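You operate a simulated robot arm through the tools that you are given. There is no shell and no other tool.

Carry out the task below with a simulated robot arm. There is one attempt and no reset: what you move stays moved.

## Task
Put things in order on the top of the plywood bench. At the end: the brown wax bar from the top of the plywood bench is on the brown bobbin; the brown bottle is on the silver steel plate; the black felt roll stands where the silver can stood; the silver can stands where the brown bottle stood; whatever was shut is shut again. Leave all else as you found it, and nothing knocked over. Set down upright: brown bottle.

The check looks at the end state, three seconds after you hand in, the way a careful person would. Anything else that was tipped, shoved, dropped, spilled or broken makes it a failure.

## Robot
A 7-joint arm with a two-finger parallel gripper, fixed in place. Base frame: the origin is at the foot of the arm, x ahead of it, y to its left, z up; the work surface is at about z = 0.86. Lengths are in m, angles in rad, forces in N, time in s.
With the tool pointing down near the work surface it reaches from about 0.24 to 0.68 m from the base axis. Its first joint turns from -1.152 to 1.152 rad. Payload 2.4 kg.
Tool frame: the origin (TCP) lies between the finger pads and is the grasp point; the fingertips stand 0.03 m ahead of it; z points along the fingers, y is the line along which they close. The gripper opens to 0.094 m. The fingers are 0.028 m wide and 0.01 m thick; the gripper's body (0.05 by 0.096 m) begins 0.055 m behind the TCP.
Orientation is that of the tool frame in the base frame, as a unit quaternion [x, y, z, w]. With the fingers straight down and closing along the base's y, the tool's x points along the base's -x, its y along +y and its z along -z.

## Interface
- The arm moves only by the tool jog_arm. Its arguments are lists of equal length, an entry for each row: "rotation": the turn, a rotation vector about the base's x, y, z in rad, a list of three; "translation": the shift along the base's x, y, z in m, a list of three; "jaw": the gripper command, from -1 (fully open) to 1 (shut), values between in proportion. In form: {"rotation": [[wx, wy, wz], ...], "translation": [[tx, ty, tz], ...], "jaw": [jaw, ...]}. A call has 1 to 20 rows; each row is the pose to reach, as a shift and turn from the pose commanded when the call began. A row lasts 0.2 s, in which the tool goes at most 0.05 m and 0.15 rad; a call with a longer step from one row to the next is refused whole, and so is a gripper value outside its range. A pose out of reach is approached as far as the arm can. The call stops where the force on the tool passes 40 N (or 10 N more than at its start, if that is more) or the arm is blocked; 0.2 s more then pass. Each finger travels about 0.153 m/s and halts on what it meets, pressing with about 27 N; the grip force reading is that of the motor and also rises with nothing between the fingers. The clock runs only during rows and for 0.2 s after the last one: add rows that repeat a pose to give the fingers time. It gives the time, the measured TCP pose, the force on the tool (base axes), the opening and the grip force at its end, in the units of the frame above (readings bear some noise), with the torque about the TCP (base axes, N m) and any sound that the robot's microphone picked up, and new pictures: "views" is both (left out), scene, wrist or none.
- Cameras (640 x 400 px; columns grow to the right, rows downward): "scene" is fixed at [0.0531, 0.4931, 1.4428]; the picture's right is [-0.55, -0.84, 0.00], its down [-0.55, 0.36, -0.75] and it looks along [0.63, -0.41, -0.66] (base axes); focal length 359 px, centre (320, 200). "wrist" rides on the gripper at [0.076, 0.014, -0.102] in the tool frame; the picture's right is [-0.18, 0.98, 0.00], its down [-0.75, -0.14, -0.64] and it looks along [-0.63, -0.12, 0.77] (tool axes); focal length 243 px, centre (320, 200). There is no depth. A picture from a camera that has moved, and an enlarged one, comes with that camera's place and axes in the base frame and with its lens. The place of the scene camera against the robot may be out by one fixed shift of up to 0.012 m in any direction.
- zoom(camera, box): a new picture of the part [left, top, right, bottom] of that camera's present view, enlarged. It takes no simulated time.
- finish_job(): hands the job in; it is judged then, once.

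Nothing tells you positions but the pictures and the camera data. Unless the task says otherwise, let go and move clear before handing in.

The tools are called after "Call:" as name(argument=value, ...) on one line, values as JSON. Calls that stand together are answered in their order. jog_arm: Moves the arm, as the interface text tells. Its arguments: {"type":"object","properties":{"rotation":{"type":"array","items":{"type":"array","items":{"type":"number"}}},"translation":{"type":"array","items":{"type":"array","items":{"type":"number"}}},"jaw":{"type":"array","items":{"type":"number"}},"views":{"type":"string","enum":["both","scene","wrist","none"]}},"required":["rotation","translation","jaw"]} The other tools are called the same way: zoom (camera, box) takes an enlarged picture of a part of a camera's view; finish_job () hands the job in.

At the start:

```text
clock: 0.0
ee_pos: [0.2856, 0.2673, 1.1793]
orientation: [0.0, 1.0, 0.0, 0.0]
ft_force: [0.3, -0.1, -0.4]
moment: [-0.01, 0.02, 0.0]
width: 0.0941
finger_force: 0.0
```

scene: 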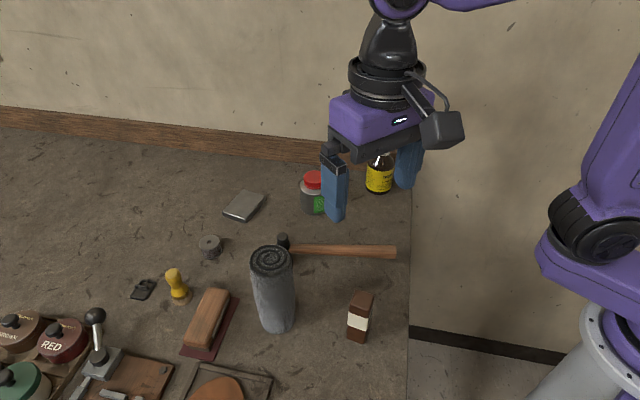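
wrist: 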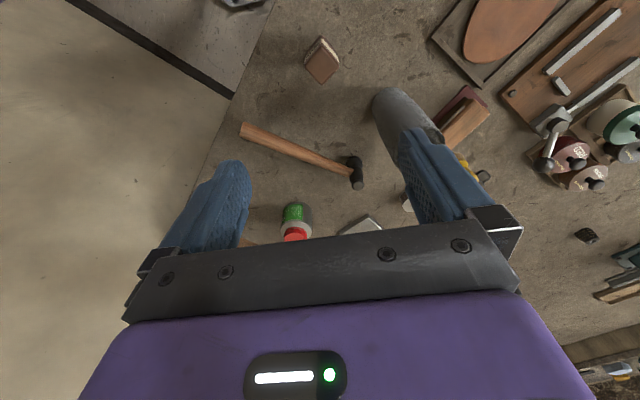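

I see a bench with a felt roll, a hammer, a brown bar with a paper label, a bottle, a can with a red lid, a steel plate, and a small bobbin-like item. I'll zoom in to identify each one before moving.

Call:
zoom(camera="scene", box=[180, 140, 430, 296])

Call:
zoom(camera="scene", box=[0, 244, 250, 400])

Call:
zoom(camera="scene", box=[180, 244, 430, 400])

Call:
zoom(camera="wrist", box=[400, 0, 640, 150])

Call:
zoom(camera="wrist", box=[480, 130, 640, 400])

```text
2.56 times, centred on (305, 218) of scene
camera zoom: at [0.0531, 0.4931, 1.4428], right [-0.55, -0.84, 0.0], down [-0.55, 0.36, -0.75], along [0.63, -0.41, -0.66], focal length 919 px, centre (358, 154)
```

zoom: 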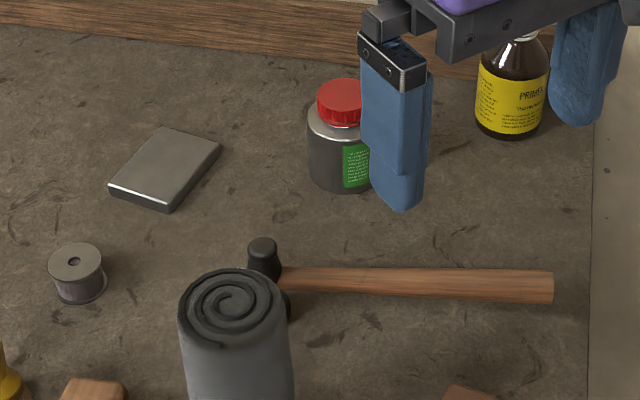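

```text
2.56 times, centred on (125, 322) of scene
camera zoom: at [0.0531, 0.4931, 1.4428], right [-0.55, -0.84, 0.0], down [-0.55, 0.36, -0.75], along [0.63, -0.41, -0.66], focal length 919 px, centre (819, -112)
```

zoom: 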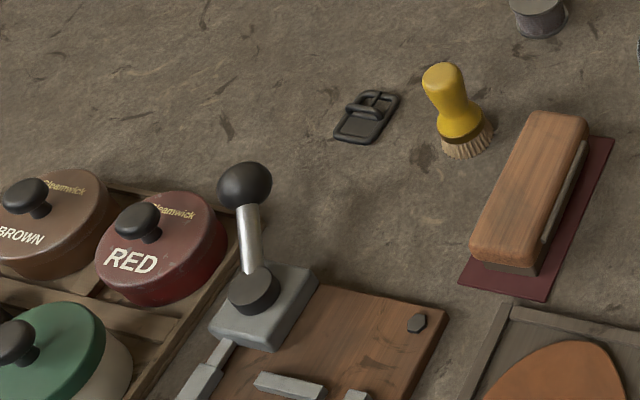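

```text
2.56 times, centred on (305, 322) of scene
camera zoom: at [0.0531, 0.4931, 1.4428], right [-0.55, -0.84, 0.0], down [-0.55, 0.36, -0.75], along [0.63, -0.41, -0.66], focal length 919 px, centre (358, -112)
```

zoom: 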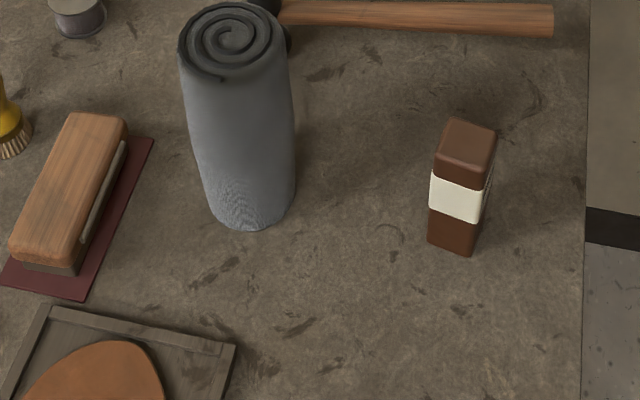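

```text
2.67 times, centred on (520, 75) of wrist
camera zoom: at [0.21, 0.281, 1.2821], right [0.18, 0.98, 0.0], down [0.75, -0.14, 0.64], along [0.63, -0.12, -0.77], focal length 647 px, centre (-213, 533)
```

zoom: 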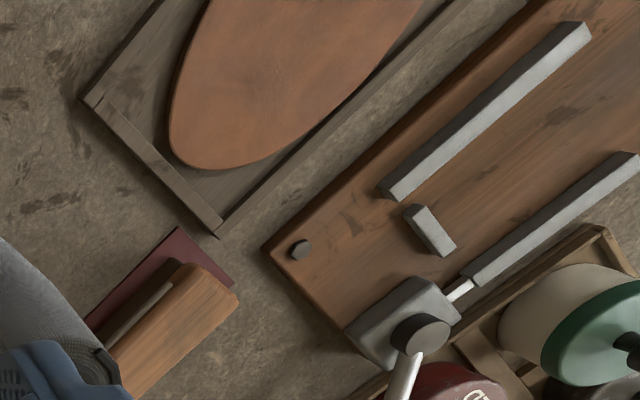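

```text
1.48 times, centred on (560, 265) of wrist
camera zoom: at [0.21, 0.281, 1.2821], right [0.18, 0.98, 0.0], down [0.75, -0.14, 0.64], along [0.63, -0.12, -0.77], focal length 359 px, centre (-36, 104)
```

zoom: 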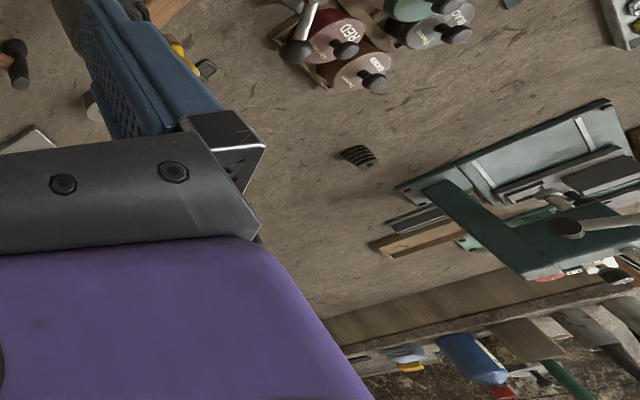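

The can (red lid), bottle, felt roll and wax bar are within easy reach; the plate and the little grey spool look further out. I'll raise and shift the arm to survey the bench with the wrist camera and look for the brown bobbin.

Call:
jog_arm(rotation=[[0, 0, 0], [0, 0, 0], [0, 0, 0], [0, 0, 0]], translation=[[0.02, 0.03, 0.02], [0.04, 0.06, 0.04], [0.06, 0.09, 0.04], [0.08, 0.12, 0.04]], jaw=[-1, -1, -1, -1])

```text
clock: 1.0
ee_pos: [0.3674, 0.387, 1.2204]
orientation: [0.001, 1.0, -0.001, 0.0]
ft_force: [0.4, 0.3, -0.2]
moment: [-0.01, 0.01, 0.0]
width: 0.0941
finger_force: 0.0
camera wrist: at [0.291, 0.4013, 1.3232], right [0.18, 0.98, 0.0], down [0.75, -0.14, 0.64], along [0.63, -0.12, -0.77], focal length 243 px, centre (320, 200)
```

scene: 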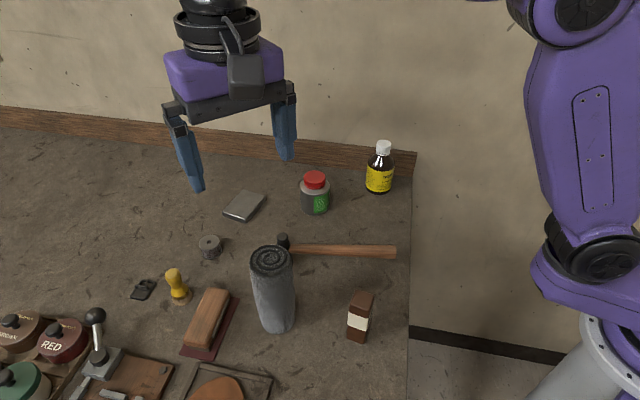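
wrist: 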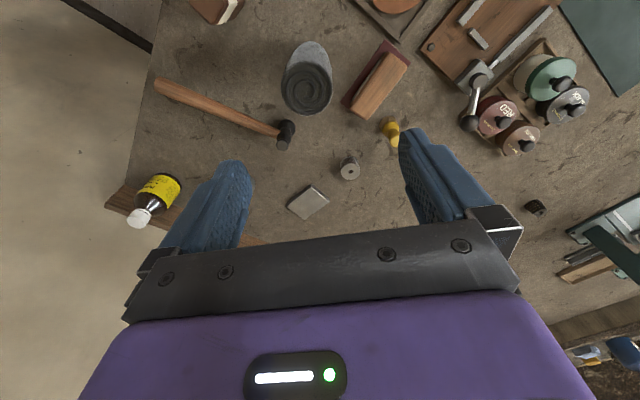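

Call:
zoom(camera="wrist", box=[260, 120, 420, 240])

Call:
zoom(camera="wrist", box=[500, 140, 640, 300])

Call:
zoom(camera="scene", box=[200, 130, 420, 268])

Call:
zoom(camera="wrist", box=[400, 0, 640, 160])

```text
3.33 times, centred on (340, 180) of wrist
camera zoom: at [0.291, 0.4013, 1.3232], right [0.18, 0.98, 0.0], down [0.75, -0.14, 0.64], along [0.63, -0.12, -0.77], focal length 809 px, centre (253, 267)
```

zoom: 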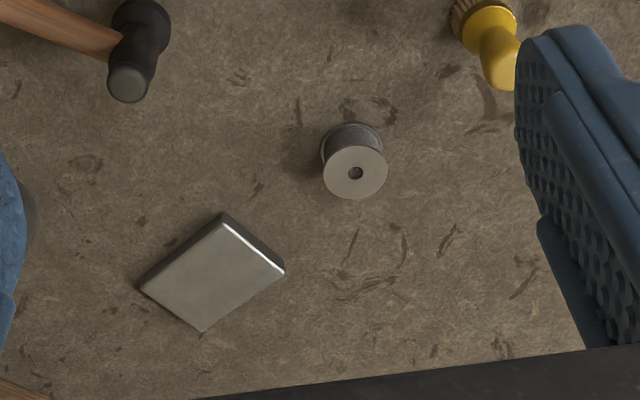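

```text
2.50 times, centred on (570, 220) of wrist
camera zoom: at [0.291, 0.4013, 1.3232], right [0.18, 0.98, 0.0], down [0.75, -0.14, 0.64], along [0.63, -0.12, -0.77], focal length 606 px, centre (-305, 150)
```

zoom: 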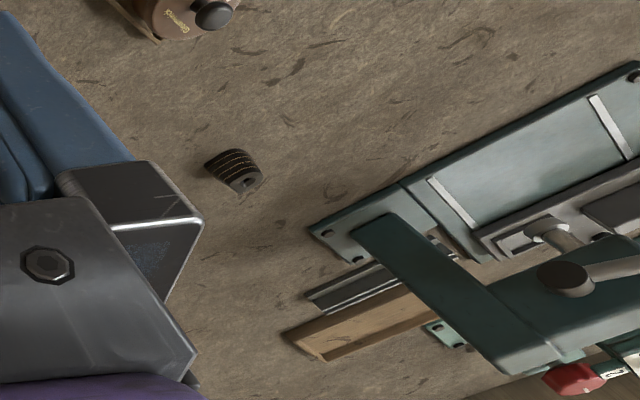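

```text
2.90 times, centred on (310, 199) of scene
camera zoom: at [0.0531, 0.4931, 1.4428], right [-0.55, -0.84, 0.0], down [-0.55, 0.36, -0.75], along [0.63, -0.41, -0.66], focal length 1041 px, centre (349, 203)
```

zoom: 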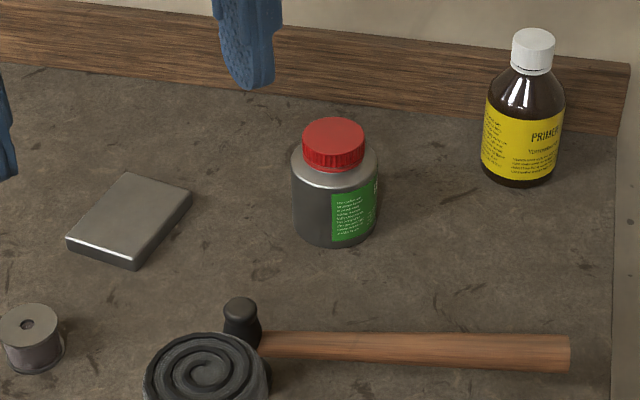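

```text
2.50 times, centred on (520, 80) of wrist
camera zoom: at [0.291, 0.4013, 1.3232], right [0.18, 0.98, 0.0], down [0.75, -0.14, 0.64], along [0.63, -0.12, -0.77], focal length 606 px, centre (-180, 500)
```

zoom: 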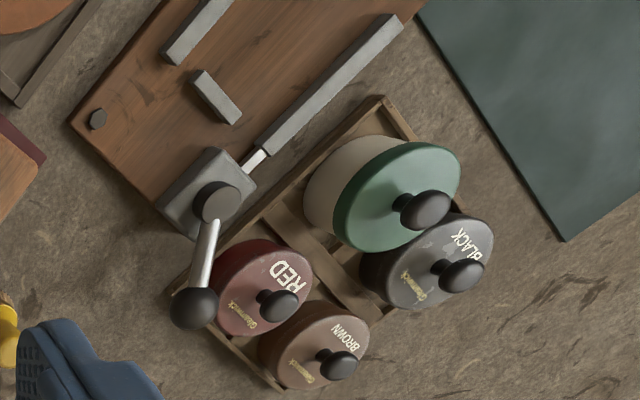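

The spool at about (0.58, 0.41) is the only bobbin, and the plate centre is near (0.664, 0.300). Both are a little beyond the stated tool-down reach, so I'll test how far the arm gets above the plate, staying high.

Call:
jog_arm(rotation=[[0, 0, 0.053], [0, 0, 0.106], [0, 0, 0.159], [0, 0, 0.212], [0, 0, 0.265], [0, 0, 0.318], [0, 0, 0.371], [0, 0, 0.424], [0, 0, 0.424]], translation=[[0.037, -0.011, -0.01], [0.074, -0.022, -0.02], [0.111, -0.033, -0.04], [0.148, -0.044, -0.06], [0.185, -0.054, -0.08], [0.222, -0.065, -0.1], [0.26, -0.076, -0.12], [0.297, -0.087, -0.14], [0.297, -0.087, -0.14]], jaw=[-1, -1, -1, -1, -1, -1, -1, -1, -1])

```text
clock: 3.0
ee_pos: [0.5952, 0.2993, 1.1016]
orientation: [-0.21, 0.978, 0.0, 0.0]
ft_force: [-0.6, 0.3, 0.9]
moment: [0.04, -0.02, 0.01]
width: 0.0938
finger_force: 0.0
out of reach, approached as far as the arm can: row 6, 7, 8, 9
camera wrist: at [0.5194, 0.2808, 1.2034], right [-0.24, 0.97, 0.0], down [0.74, 0.18, 0.64], along [0.62, 0.15, -0.77], focal length 243 px, centre (320, 200)
```

scene: 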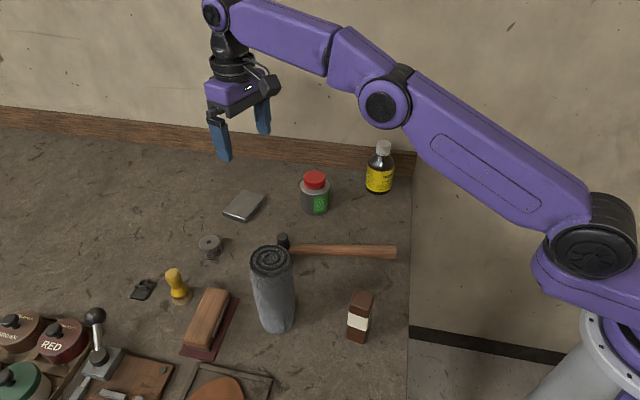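
wrist: 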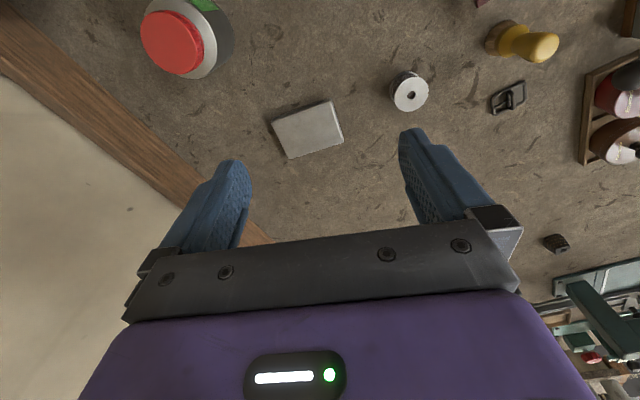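

The arm stops at about 0.666 m radius with the tool straight down, so I need to tilt the tool outward to reach the plate. I'll test a 20° tilt here in free space.

Call:
jog_arm(rotation=[[0.041, -0.091, 0], [0.082, -0.182, 0], [0.123, -0.273, 0], [0.144, -0.319, 0], [0.144, -0.319, 0], [0.144, -0.319, 0]], translation=[[0, 0, 0], [0, 0, 0], [0, 0, 0], [0, 0, 0], [0, 0, 0], [0, 0, 0]], jaw=[-1, -1, -1, -1, -1, -1])

```text
clock: 4.4
ee_pos: [0.5937, 0.2995, 1.1004]
orientation: [-0.208, 0.962, 0.037, 0.17]
ft_force: [0.8, 0.4, 0.1]
moment: [-0.03, 0.0, 0.02]
width: 0.0939
finger_force: 0.1
camera wrist: at [0.4907, 0.2682, 1.1705], right [-0.25, 0.97, 0.06], down [0.5, 0.07, 0.86], along [0.83, 0.24, -0.5], focal length 243 px, centre (320, 200)
```

scene: 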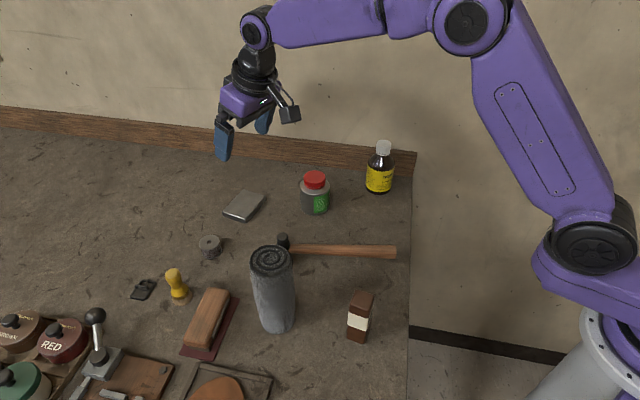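
wrist: 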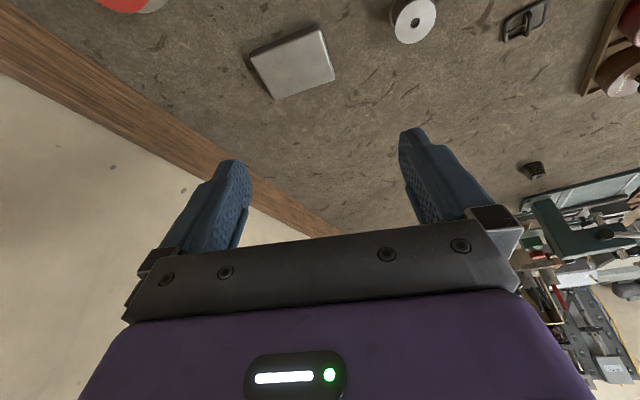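

Tilting works and gives back reach. I'll zoom on the plate and bobbin from here for a better fix.

Call:
zoom(camera="wrist", box=[230, 0, 470, 120])

Call:
zoom(camera="scene", box=[180, 180, 280, 260])

```text
2.67 times, centred on (350, 60) of wrist
camera zoom: at [0.4907, 0.2682, 1.1705], right [-0.25, 0.97, 0.06], down [0.5, 0.07, 0.86], along [0.83, 0.24, -0.5], focal length 647 px, centre (240, 573)
```

zoom: 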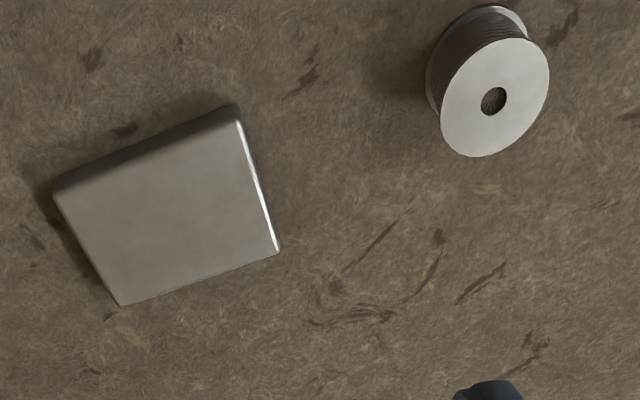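

```text
5.00 times, centred on (230, 220) of scene
camera zoom: at [0.0531, 0.4931, 1.4428], right [-0.55, -0.84, 0.0], down [-0.55, 0.36, -0.75], along [0.63, -0.41, -0.66], focal length 1796 px, centre (770, 100)
```

zoom: 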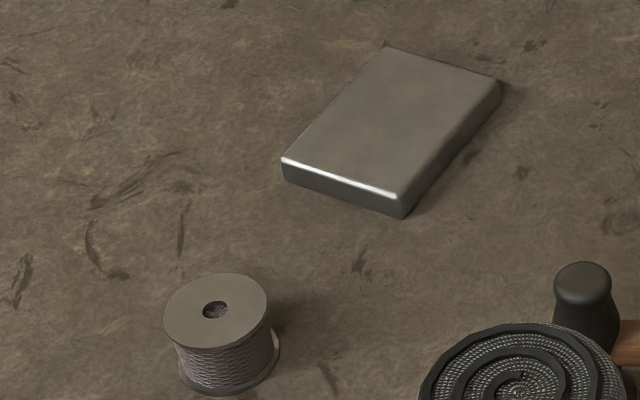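

The spool has brown thread, so it is the brown bobbin, with its top at about z = 0.891. I'll check that this tilt reaches the bottle-placing pose over the plate at about z = 0.97.

Call:
jog_arm(rotation=[[0, 0, 0], [0, 0, 0], [0, 0, 0], [0, 0, 0], [0, 0, 0]], translation=[[0.025, 0, -0.03], [0.05, 0, -0.06], [0.074, 0, -0.09], [0.074, 0, -0.13], [0.074, 0, -0.13]], jaw=[-1, -1, -1, -1, -1])

```text
clock: 5.6
ee_pos: [0.6668, 0.3002, 0.9686]
orientation: [-0.207, 0.963, 0.037, 0.171]
ft_force: [0.3, 0.2, -0.3]
moment: [-0.01, 0.0, 0.0]
width: 0.0942
finger_force: 0.1
camera wrist: at [0.5638, 0.269, 1.0394], right [-0.25, 0.97, 0.06], down [0.5, 0.07, 0.86], along [0.83, 0.24, -0.5], focal length 243 px, centre (320, 200)
```

scene: 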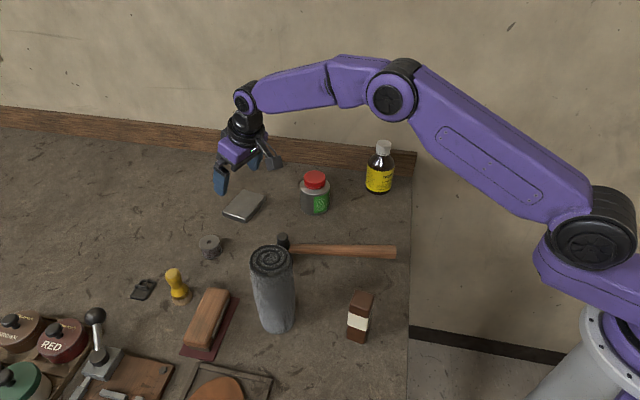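
wrist: 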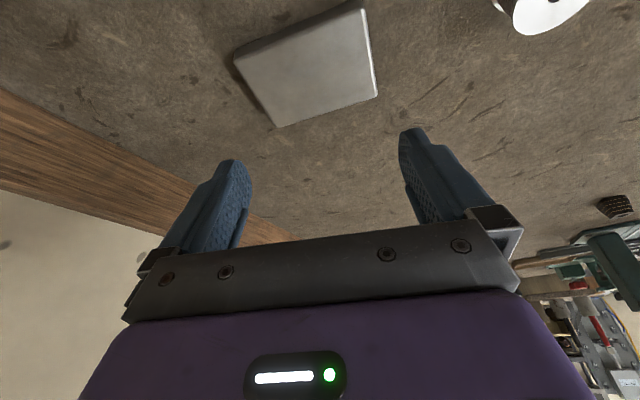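

It reaches. I'll zoom in on the plate from here to fix its centre accurately.

Call:
zoom(camera="wrist", box=[210, 0, 410, 140])

Call:
zoom(camera="scene", box=[200, 160, 300, 230])

```text
2.86 times, centred on (310, 70) of wrist
camera zoom: at [0.5638, 0.269, 1.0394], right [-0.25, 0.97, 0.06], down [0.5, 0.07, 0.86], along [0.83, 0.24, -0.5], focal length 693 px, centre (349, 571)
```

zoom: 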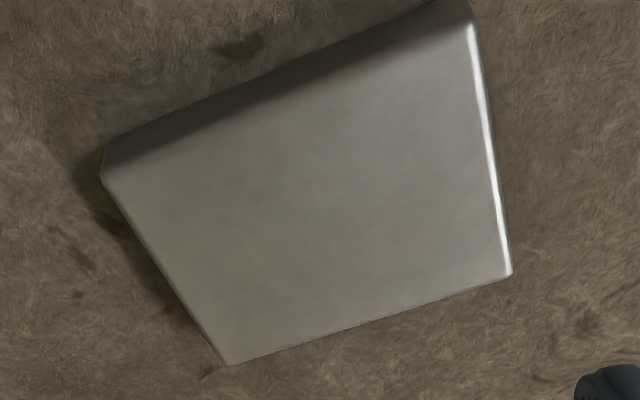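

```text
5.71 times, centred on (250, 195) of scene
camera zoom: at [0.0532, 0.4931, 1.4428], right [-0.55, -0.84, 0.0], down [-0.55, 0.36, -0.75], along [0.63, -0.41, -0.66], focal length 2052 px, centre (720, 229)
```

zoom: 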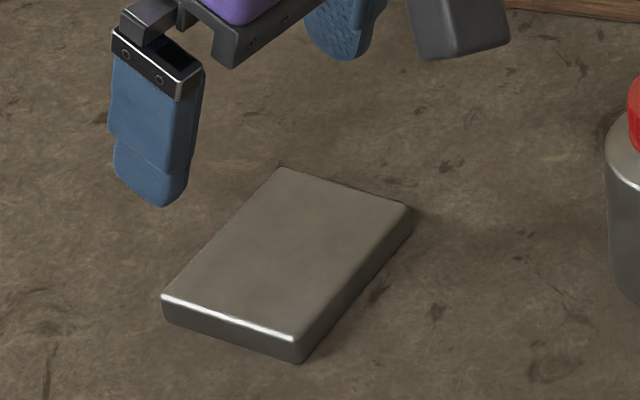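

The plate centre is about (0.669, 0.300), top about z = 0.874, roughly 0.06 by 0.09 m. Next I'll lift clear and swing over toward the bottle, keeping the same tilt, to locate the bottle and can.

Call:
jog_arm(rotation=[[0, 0, 0], [0, 0, 0], [0, 0, 0], [0, 0, 0], [0, 0, -0.057], [0, 0, -0.114], [0, 0, -0.17], [0, 0, -0.227], [0, 0, -0.284], [0, 0, -0.34], [0, 0, -0.397], [0, 0, -0.454], [0, 0, -0.454]], translation=[[0, 0, 0.045], [0, 0, 0.09], [0, 0, 0.135], [0, 0, 0.18], [-0.026, -0.04, 0.18], [-0.052, -0.08, 0.18], [-0.078, -0.12, 0.18], [-0.104, -0.16, 0.18], [-0.13, -0.2, 0.18], [-0.156, -0.24, 0.18], [-0.182, -0.28, 0.18], [-0.207, -0.318, 0.18], [-0.207, -0.318, 0.18]], jaw=[-1, -1, -1, -1, -1, -1, -1, -1, -1, -1, -1, -1, -1])

```text
clock: 8.4
ee_pos: [0.4593, -0.0176, 1.1501]
orientation: [0.015, 0.985, -0.003, 0.173]
ft_force: [0.2, -0.3, 0.4]
moment: [0.0, 0.0, -0.02]
width: 0.0939
finger_force: 0.0
out of reach, approached as far as the arm can: row 4
camera wrist: at [0.3538, -0.0015, 1.2196], right [0.2, 0.98, 0.06], down [0.48, -0.16, 0.86], along [0.85, -0.14, -0.5], focal length 243 px, centre (320, 200)
```

scene: 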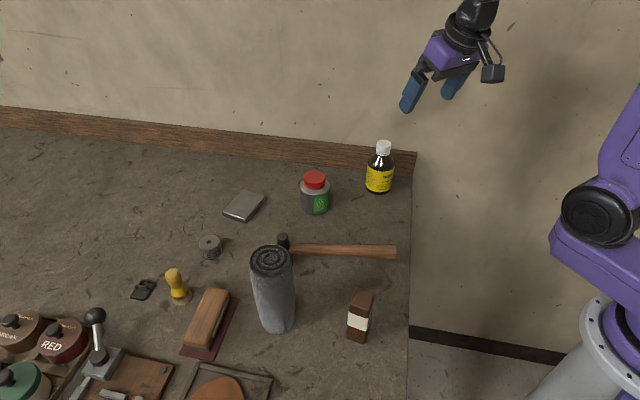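
wrist: 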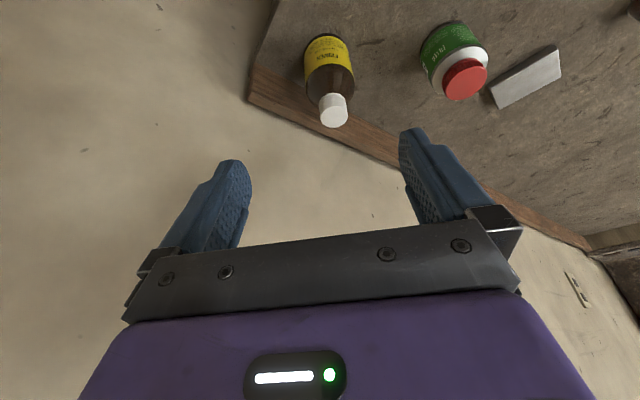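

Call:
zoom(camera="wrist", box=[280, 10, 400, 140])

Call:
zoom(camera="wrist", box=[390, 0, 580, 120])

Call:
zoom(camera="scene", box=[280, 130, 420, 230])

```text
3.08 times, centred on (340, 75) of wrist
camera zoom: at [0.3538, -0.0015, 1.2196], right [0.2, 0.98, 0.06], down [0.48, -0.16, 0.86], along [0.85, -0.14, -0.5], focal length 746 px, centre (258, 585)
```

zoom: 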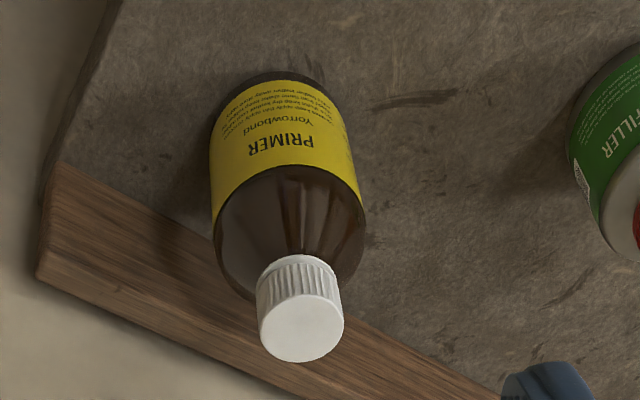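

```text
3.33 times, centred on (485, 60) of wrist
camera zoom: at [0.3538, -0.0015, 1.2196], right [0.2, 0.98, 0.06], down [0.48, -0.16, 0.86], along [0.85, -0.14, -0.5], focal length 809 px, centre (-230, 667)
```

zoom: 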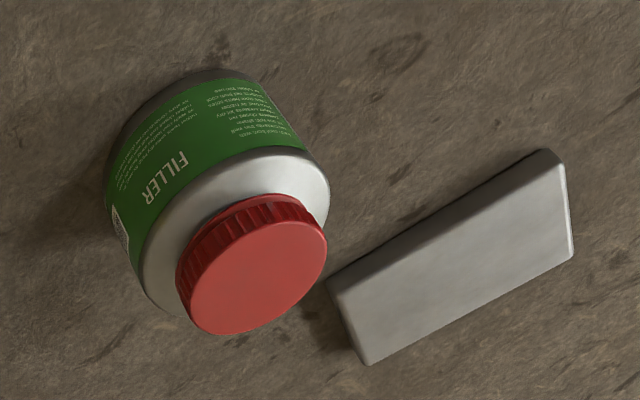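

```text
4.00 times, centred on (350, 180) of scene
camera zoom: at [0.0531, 0.4931, 1.4428], right [-0.55, -0.84, 0.0], down [-0.55, 0.36, -0.75], along [0.63, -0.41, -0.66], focal length 1436 px, centre (200, 280)
```

zoom: 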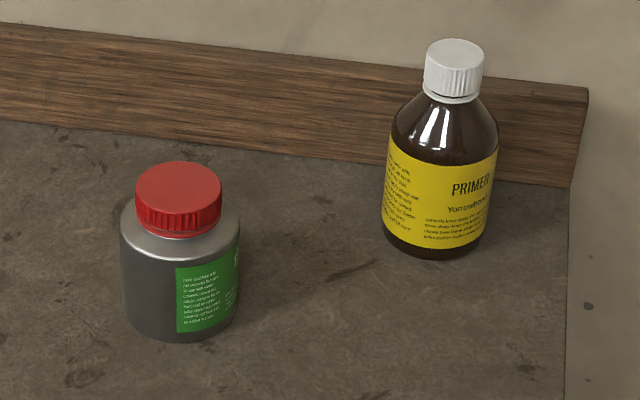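

The bottle is near (0.553, −0.012) with height around 0.13. I'll lower behind it for a side view to fix its position and height before grasping.

Call:
jog_arm(rotation=[[0, 0, 0], [0, 0, 0], [0, 0, 0], [0, 0, 0]], translation=[[-0.015, 0.003, -0.045], [-0.03, 0.006, -0.09], [-0.04, 0.006, -0.135], [-0.04, 0.006, -0.135]], jaw=[-1, -1, -1, -1])

Call:
zoom(camera="wrist", box=[200, 40, 440, 240])

```text
clock: 9.4
ee_pos: [0.4198, -0.011, 1.0162]
orientation: [0.016, 0.985, -0.004, 0.174]
ft_force: [-0.2, 0.7, 0.6]
moment: [0.02, 0.01, -0.01]
width: 0.0939
finger_force: 0.0
camera wrist: at [0.3136, 0.0052, 1.0865], right [0.2, 0.98, 0.06], down [0.48, -0.16, 0.86], along [0.85, -0.14, -0.5], focal length 243 px, centre (320, 200)
```

scene: 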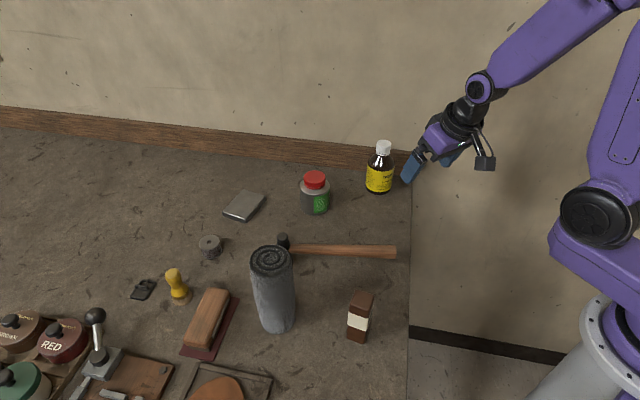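
wrist: 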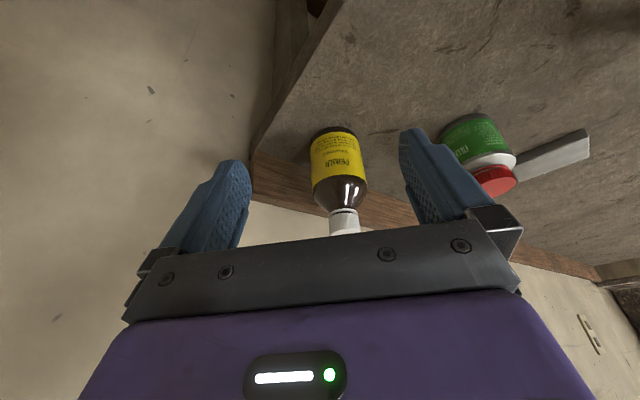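

```text
2.00 times, centred on (320, 140) of wrist
camera zoom: at [0.3136, 0.0052, 1.0865], right [0.2, 0.98, 0.06], down [0.48, -0.16, 0.86], along [0.85, -0.14, -0.5], focal length 485 px, centre (320, 320)
```

zoom: 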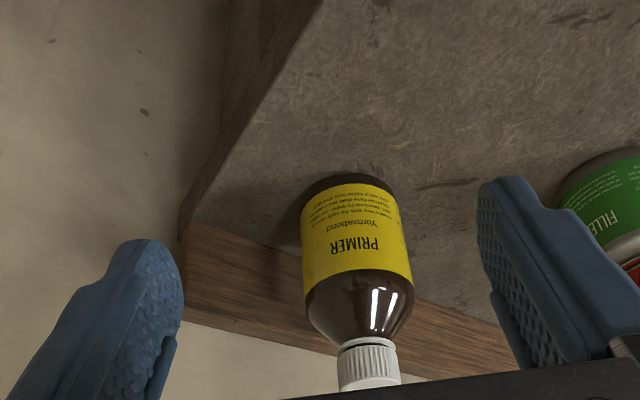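

The bottle axis is about (0.5585, −0.011), diameter about 0.064, height about 0.126. I'll move the open fingers over it and descend to a TCP of about z = 0.938, then check before closing.

Call:
jog_arm(rotation=[[0, 0, 0], [0, 0, 0], [0, 0, 0], [0, 0, 0], [0, 0, 0], [0, 0, 0], [0, 0, 0]], translation=[[0.046, 0, 0], [0.092, 0, 0], [0.1385, 0, 0], [0.1385, 0, -0.03], [0.1385, 0, -0.055], [0.1385, 0, -0.078], [0.1385, 0, -0.078]], jaw=[-1, -1, -1, -1, -1, -1, -1])

Call:
zoom(camera="scene", box=[300, 90, 460, 220])

```text
clock: 11.0
ee_pos: [0.5599, -0.0121, 0.9372]
orientation: [0.015, 0.985, -0.003, 0.173]
ft_force: [-0.8, 1.3, 5.6]
moment: [0.02, 0.04, -0.04]
width: 0.0938
finger_force: 0.0
camera wrist: at [0.4531, 0.0043, 1.008], right [0.2, 0.98, 0.06], down [0.48, -0.16, 0.86], along [0.85, -0.14, -0.5], focal length 243 px, centre (320, 200)
```

scene: 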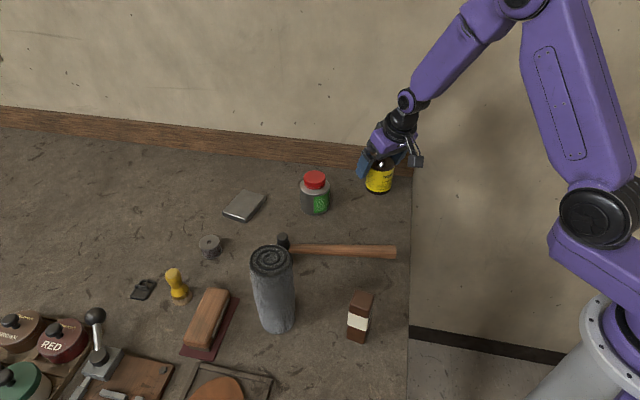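
wrist: 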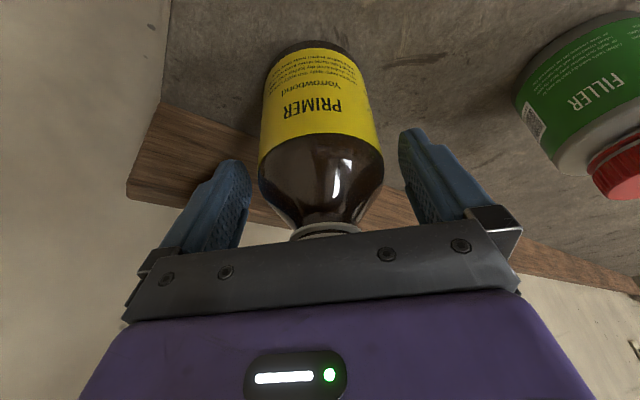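

```text
3.08 times, centred on (380, 155) of scene
camera zoom: at [0.053, 0.4932, 1.4428], right [-0.55, -0.84, 0.0], down [-0.55, 0.36, -0.75], along [0.63, -0.41, -0.66], focal length 1105 px, centre (135, 338)
```

zoom: 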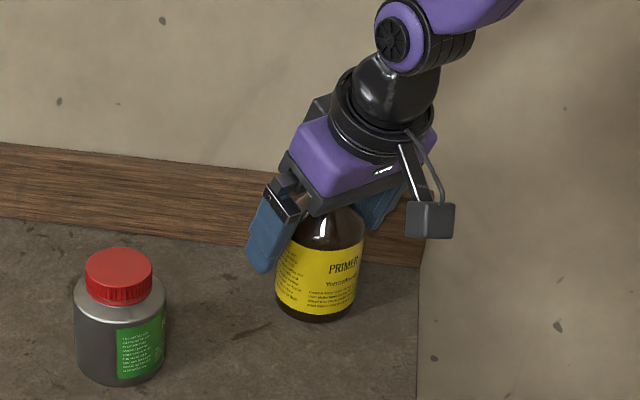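

The palm just touched the cap (5.6 N), so I'll back up 5 mm and then close slowly on the bottle body.

Call:
jog_arm(rotation=[[0, 0, 0], [0, 0, 0], [0, 0, 0], [0, 0, 0], [0, 0, 0], [0, 0, 0], [0, 0, 0], [0, 0, 0]], translation=[[0, 0, 0.005], [0, 0, 0.005], [0, 0, 0.005], [0, 0, 0.005], [0, 0, 0.005], [0, 0, 0.005], [0, 0, 0.005], [0, 0, 0.005]], jaw=[-1, -0.7, -0.5, -0.4, -0.3, -0.1, 0.3, 0.6])

```text
clock: 12.8
ee_pos: [0.5582, -0.0125, 0.9419]
orientation: [0.015, 0.985, -0.002, 0.174]
ft_force: [0.2, -0.3, -0.6]
moment: [0.02, 0.03, 0.01]
width: 0.0639
finger_force: 27.2
camera wrist: at [0.4524, 0.004, 1.0128], right [0.2, 0.98, 0.06], down [0.48, -0.16, 0.86], along [0.85, -0.14, -0.5], focal length 243 px, centre (320, 200)
```

scene: 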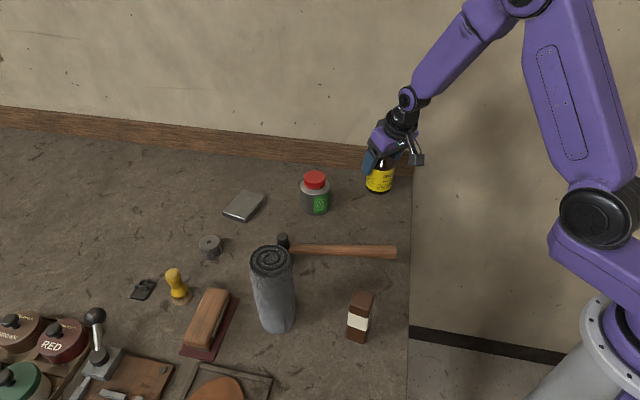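
wrist: 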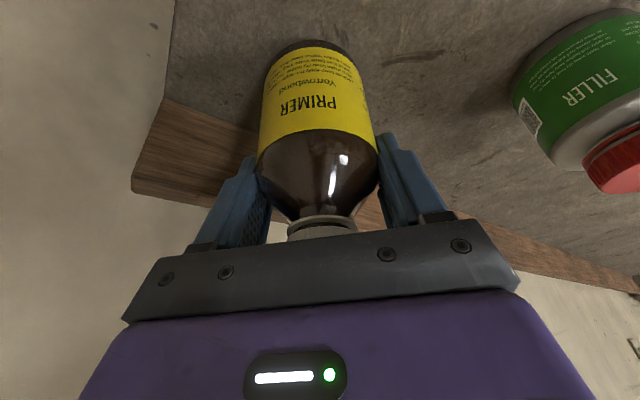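

Gripped at width 0.0639 (bottle axis at about (0.558, −0.0125)). I'll lift gently and check that it hangs upright.

Call:
jog_arm(rotation=[[0, 0, 0], [0, 0, 0], [0, 0, 0], [0, 0, 0], [0, 0, 0], [0, 0, 0], [0, 0, 0], [0, 0, 0]], translation=[[0, 0, 0.005], [0, 0, 0.015], [0, 0, 0.035], [0, 0, 0.06], [0, 0, 0.09], [0, 0, 0.12], [0, 0, 0.138], [0, 0, 0.138]], jaw=[0.8, 0.8, 0.8, 0.8, 0.8, 0.8, 0.8, 0.8])

Call:
zoom(camera="scene", box=[300, 60, 460, 190])

```text
clock: 14.6
ee_pos: [0.5581, -0.0128, 1.0807]
orientation: [0.014, 0.985, -0.003, 0.174]
ft_force: [0.4, 0.0, -3.5]
moment: [0.0, -0.02, 0.01]
width: 0.0639
finger_force: 26.8
camera wrist: at [0.4527, 0.0035, 1.1508], right [0.2, 0.98, 0.06], down [0.48, -0.16, 0.86], along [0.85, -0.14, -0.5], focal length 243 px, centre (320, 200)
```

scene: 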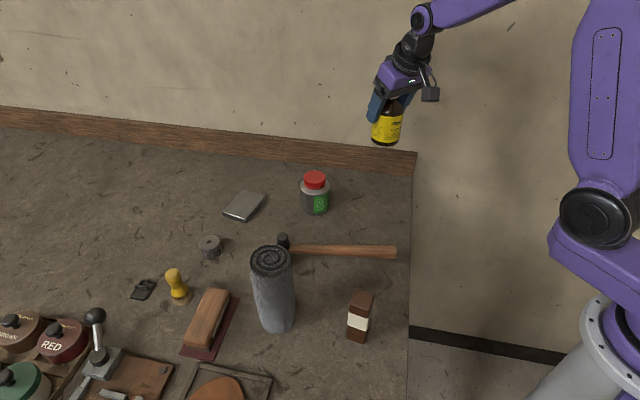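
wrist: 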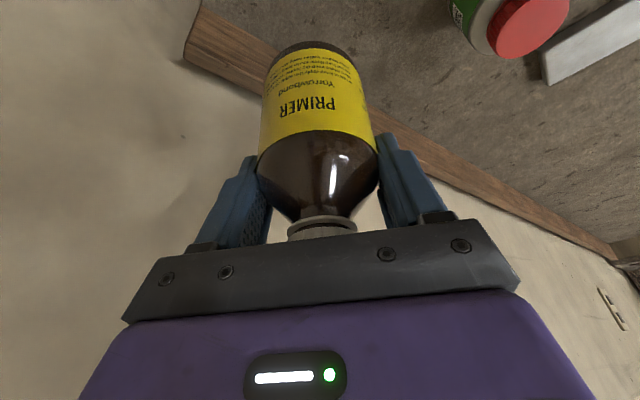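

```text
3.08 times, centred on (380, 125) of scene
camera zoom: at [0.0532, 0.4931, 1.4428], right [-0.55, -0.84, 0.0], down [-0.55, 0.36, -0.75], along [0.63, -0.41, -0.66], focal length 1105 px, centre (135, 431)
```

zoom: 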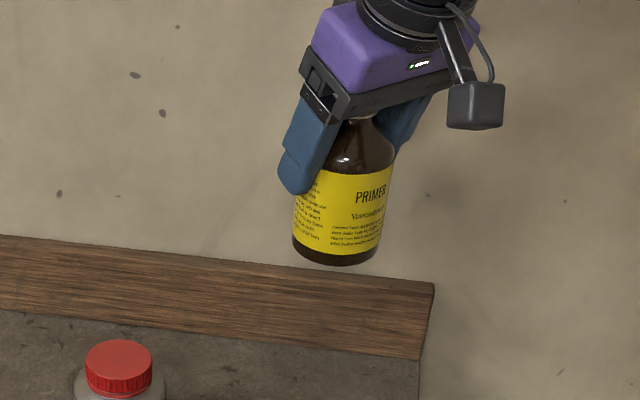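

The bottle hangs upright. I'll carry it around the robot side of the can to above the plate, rotating only about z so it stays upright.

Call:
jog_arm(rotation=[[0, 0, 0.035], [0, 0, 0.07], [0, 0, 0.105], [0, 0, 0.14], [0, 0, 0.175], [0, 0, 0.21], [0, 0, 0.245], [0, 0, 0.28], [0, 0, 0.315], [0, 0, 0.35], [0, 0, 0.385], [0, 0, 0.42], [0, 0, 0.454], [0, 0, 0.454]], translation=[[-0.02, 0.035, 0], [-0.04, 0.07, 0], [-0.06, 0.105, 0], [-0.08, 0.14, 0], [-0.088, 0.18, 0], [-0.075, 0.215, 0], [-0.06, 0.25, 0], [-0.035, 0.28, 0], [0, 0.295, 0], [0.035, 0.303, -0.01], [0.07, 0.308, -0.025], [0.095, 0.311, -0.04], [0.111, 0.3128, -0.055], [0.111, 0.3128, -0.055]], jaw=[0.8, 0.8, 0.8, 0.8, 0.8, 0.8, 0.8, 0.8, 0.8, 0.8, 0.8, 0.8, 0.8, 0.8])

Call:
zoom(camera="scene", box=[180, 110, 340, 240])

Call:
zoom(camera="wrist", box=[200, 0, 440, 150])

```text
clock: 17.6
ee_pos: [0.6717, 0.3007, 1.0236]
orientation: [-0.207, 0.963, 0.037, 0.17]
ft_force: [-0.7, 0.5, -2.9]
moment: [0.01, 0.02, -0.03]
width: 0.0636
finger_force: 26.3
camera wrist: at [0.5678, 0.2684, 1.0947], right [-0.25, 0.97, 0.06], down [0.5, 0.07, 0.86], along [0.83, 0.24, -0.5], focal length 243 px, centre (320, 200)
```

scene: 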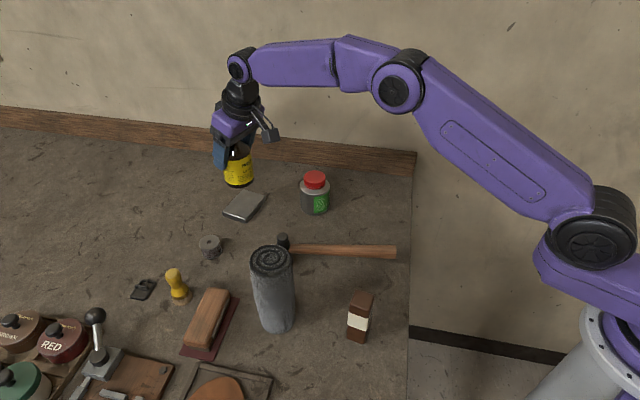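
wrist: 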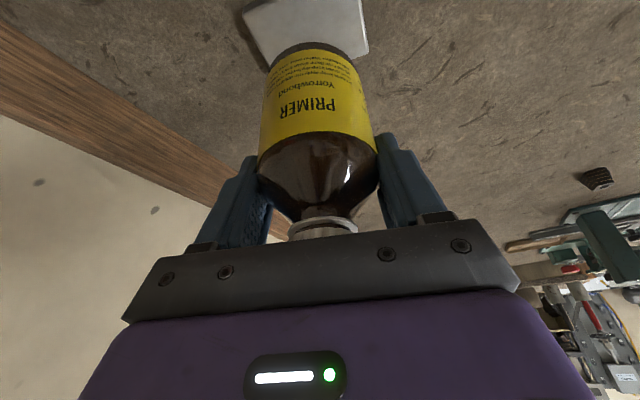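

```text
3.08 times, centred on (260, 175) of scene
camera zoom: at [0.0532, 0.4932, 1.4428], right [-0.55, -0.84, 0.0], down [-0.55, 0.36, -0.75], along [0.63, -0.41, -0.66], focal length 1105 px, centre (505, 277)
```

zoom: 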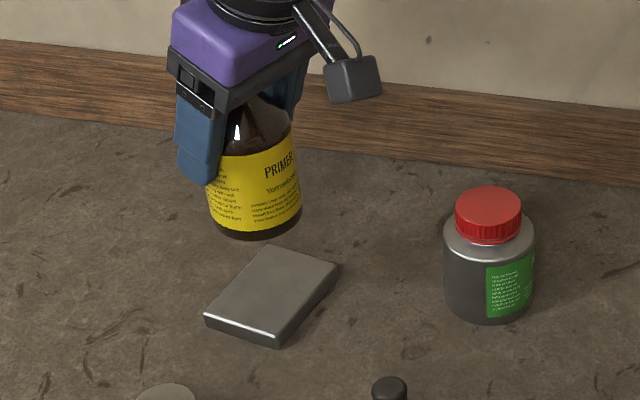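

```text
2.67 times, centred on (320, 75) of wrist
camera zoom: at [0.5678, 0.2684, 1.0947], right [-0.25, 0.97, 0.06], down [0.5, 0.07, 0.86], along [0.83, 0.24, -0.5], focal length 647 px, centre (320, 533)
```

zoom: 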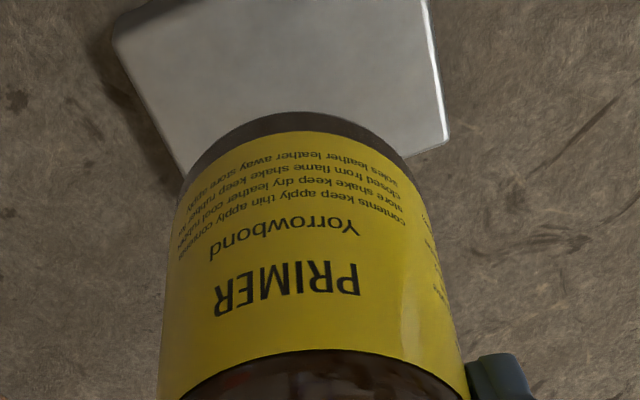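

The bottle is above the plate. I'll lower to just above contact and re-check alignment.

Call:
jog_arm(rotation=[[0, 0, 0], [0, 0, 0], [0, 0, 0], [0, 0, 0]], translation=[[0, 0, -0.02], [-0.001, 0, -0.04], [-0.001, 0, -0.058], [-0.001, 0, -0.058]], jaw=[0.8, 0.8, 0.8, 0.8])

Call:
zoom(camera="scene", box=[180, 130, 300, 230])

Call:
zoom(camera="wrist", box=[200, 0, 440, 150])

```text
clock: 18.6
ee_pos: [0.6694, 0.2998, 0.9668]
orientation: [-0.208, 0.962, 0.036, 0.171]
ft_force: [-0.1, 1.0, -3.0]
moment: [0.0, 0.01, -0.01]
width: 0.0635
finger_force: 27.1
camera wrist: at [0.5659, 0.2685, 1.0373], right [-0.25, 0.97, 0.06], down [0.5, 0.07, 0.86], along [0.83, 0.24, -0.5], focal length 243 px, centre (320, 200)
```

scene: 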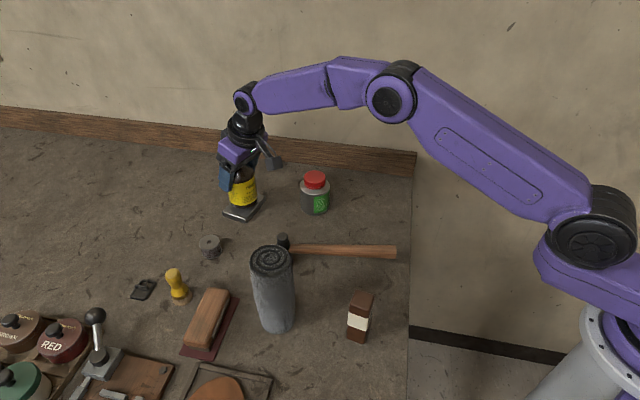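
wrist: 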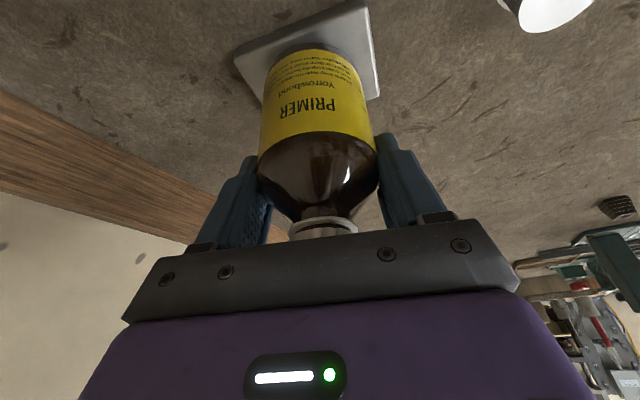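

```text
4.00 times, centred on (240, 180) of scene
camera zoom: at [0.0532, 0.4932, 1.4428], right [-0.55, -0.84, 0.0], down [-0.55, 0.36, -0.75], along [0.63, -0.41, -0.66], focal length 1436 px, centre (640, 280)
```

zoom: 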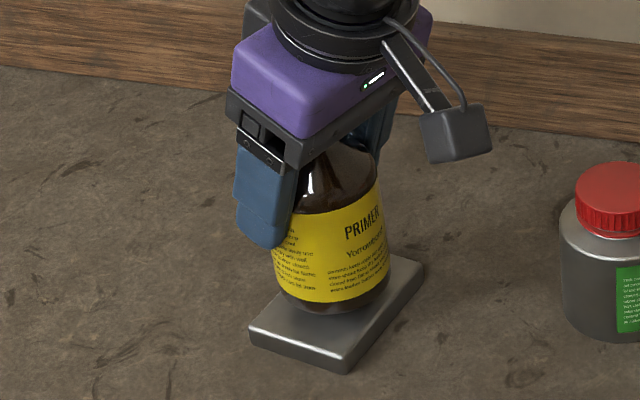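

```text
2.67 times, centred on (320, 75) of wrist
camera zoom: at [0.5659, 0.2685, 1.0373], right [-0.25, 0.97, 0.06], down [0.5, 0.07, 0.86], along [0.83, 0.24, -0.5], focal length 647 px, centre (320, 533)
```

zoom: 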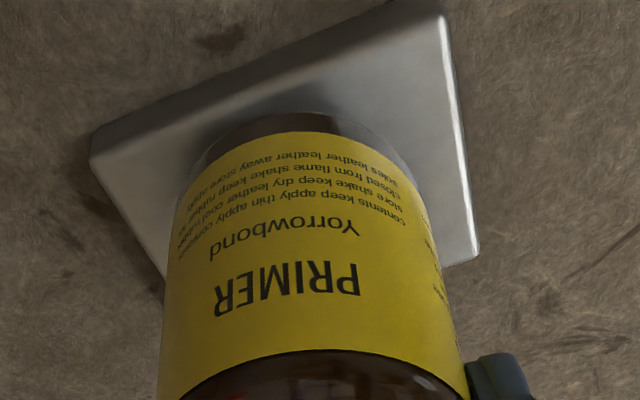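

Alignment looks centred. I'll lower in small steps until I feel contact.

Call:
jog_arm(rotation=[[0, 0, 0], [0, 0, 0], [0, 0, 0]], translation=[[0, 0, -0.004], [0, 0, -0.008], [0, 0, -0.009]], jaw=[0.8, 0.8, 0.8], views="none")

```text
clock: 19.4
ee_pos: [0.6693, 0.299, 0.9576]
orientation: [-0.207, 0.963, 0.037, 0.17]
ft_force: [-0.6, 0.1, -1.9]
moment: [-0.01, 0.0, -0.03]
width: 0.0635
finger_force: 26.4
```

Call:
jog_arm(rotation=[[0, 0, 0]], translation=[[0, 0, -0.0015]], jaw=[0.8], views="scene")

Call:
zoom(camera="scene", box=[200, 160, 280, 230])

```text
clock: 19.8
ee_pos: [0.6692, 0.3009, 0.9573]
orientation: [-0.207, 0.963, 0.036, 0.171]
ft_force: [-3.1, -1.5, 6.4]
moment: [-0.24, 0.19, -0.08]
width: 0.0639
finger_force: 27.4
```

scene: 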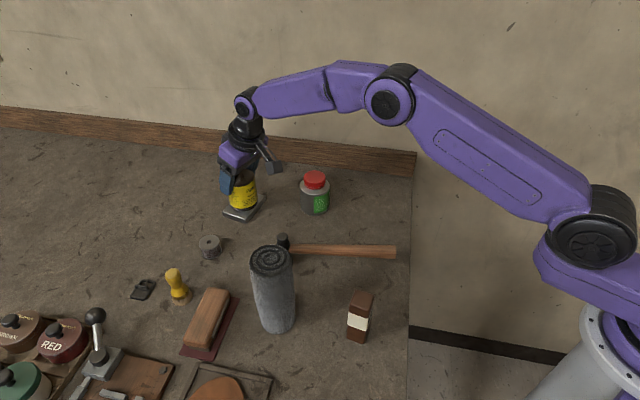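

```text
5.71 times, centred on (240, 195) of scene
camera zoom: at [0.0529, 0.4931, 1.4429], right [-0.55, -0.84, 0.0], down [-0.55, 0.36, -0.75], along [0.63, -0.41, -0.66], focal length 2052 px, centre (777, 229)
```

zoom: 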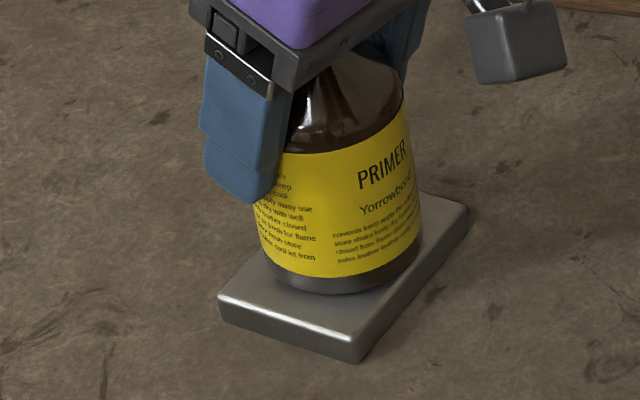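

Contact is felt (about 9 N). I'll release slowly and check the bottle before rising.

Call:
jog_arm(rotation=[[0, 0, 0], [0, 0, 0], [0, 0, 0], [0, 0, 0]], translation=[[0, 0, 0], [0, 0, 0], [0, 0, 0.001], [0, 0, 0.002]], jaw=[-0.4, -0.55, -0.8, -1])

Call:
zoom(camera="scene", box=[200, 160, 280, 230])

```text
clock: 20.8
ee_pos: [0.6693, 0.3007, 0.9581]
orientation: [-0.207, 0.963, 0.037, 0.17]
ft_force: [0.8, -0.7, -0.3]
moment: [0.02, 0.01, 0.0]
width: 0.0937
finger_force: 0.1
camera wrist: at [0.5658, 0.2688, 1.029], right [-0.25, 0.97, 0.06], down [0.5, 0.07, 0.86], along [0.83, 0.24, -0.5], focal length 243 px, centre (320, 200)
```

scene: 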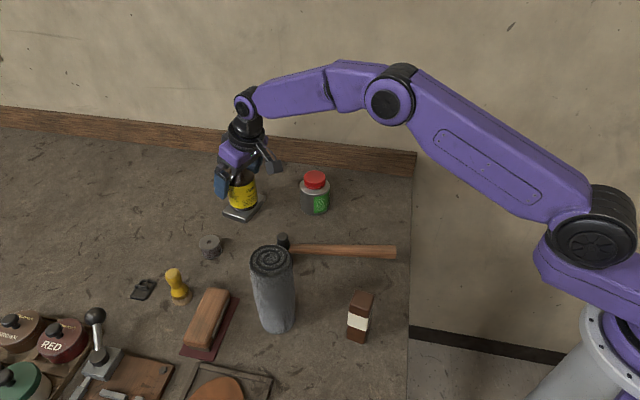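
wrist: 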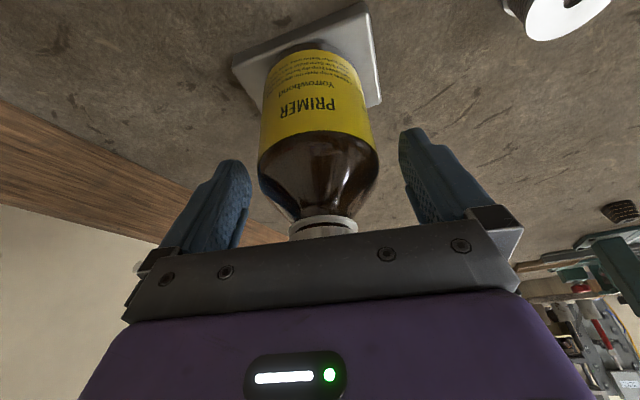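

```text
5.71 times, centred on (240, 195) of scene
camera zoom: at [0.0531, 0.4931, 1.4428], right [-0.55, -0.84, 0.0], down [-0.55, 0.36, -0.75], along [0.63, -0.41, -0.66], focal length 2052 px, centre (777, 229)
```

zoom: 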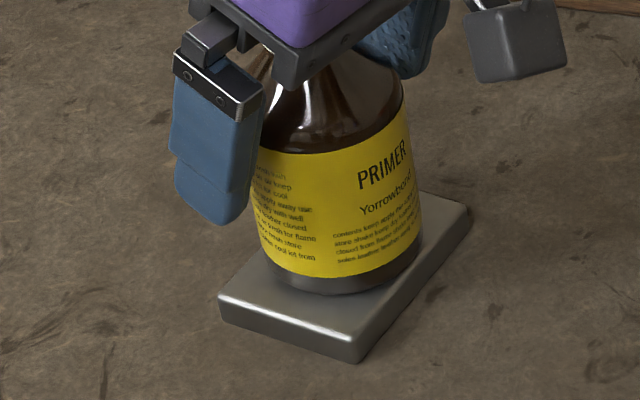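

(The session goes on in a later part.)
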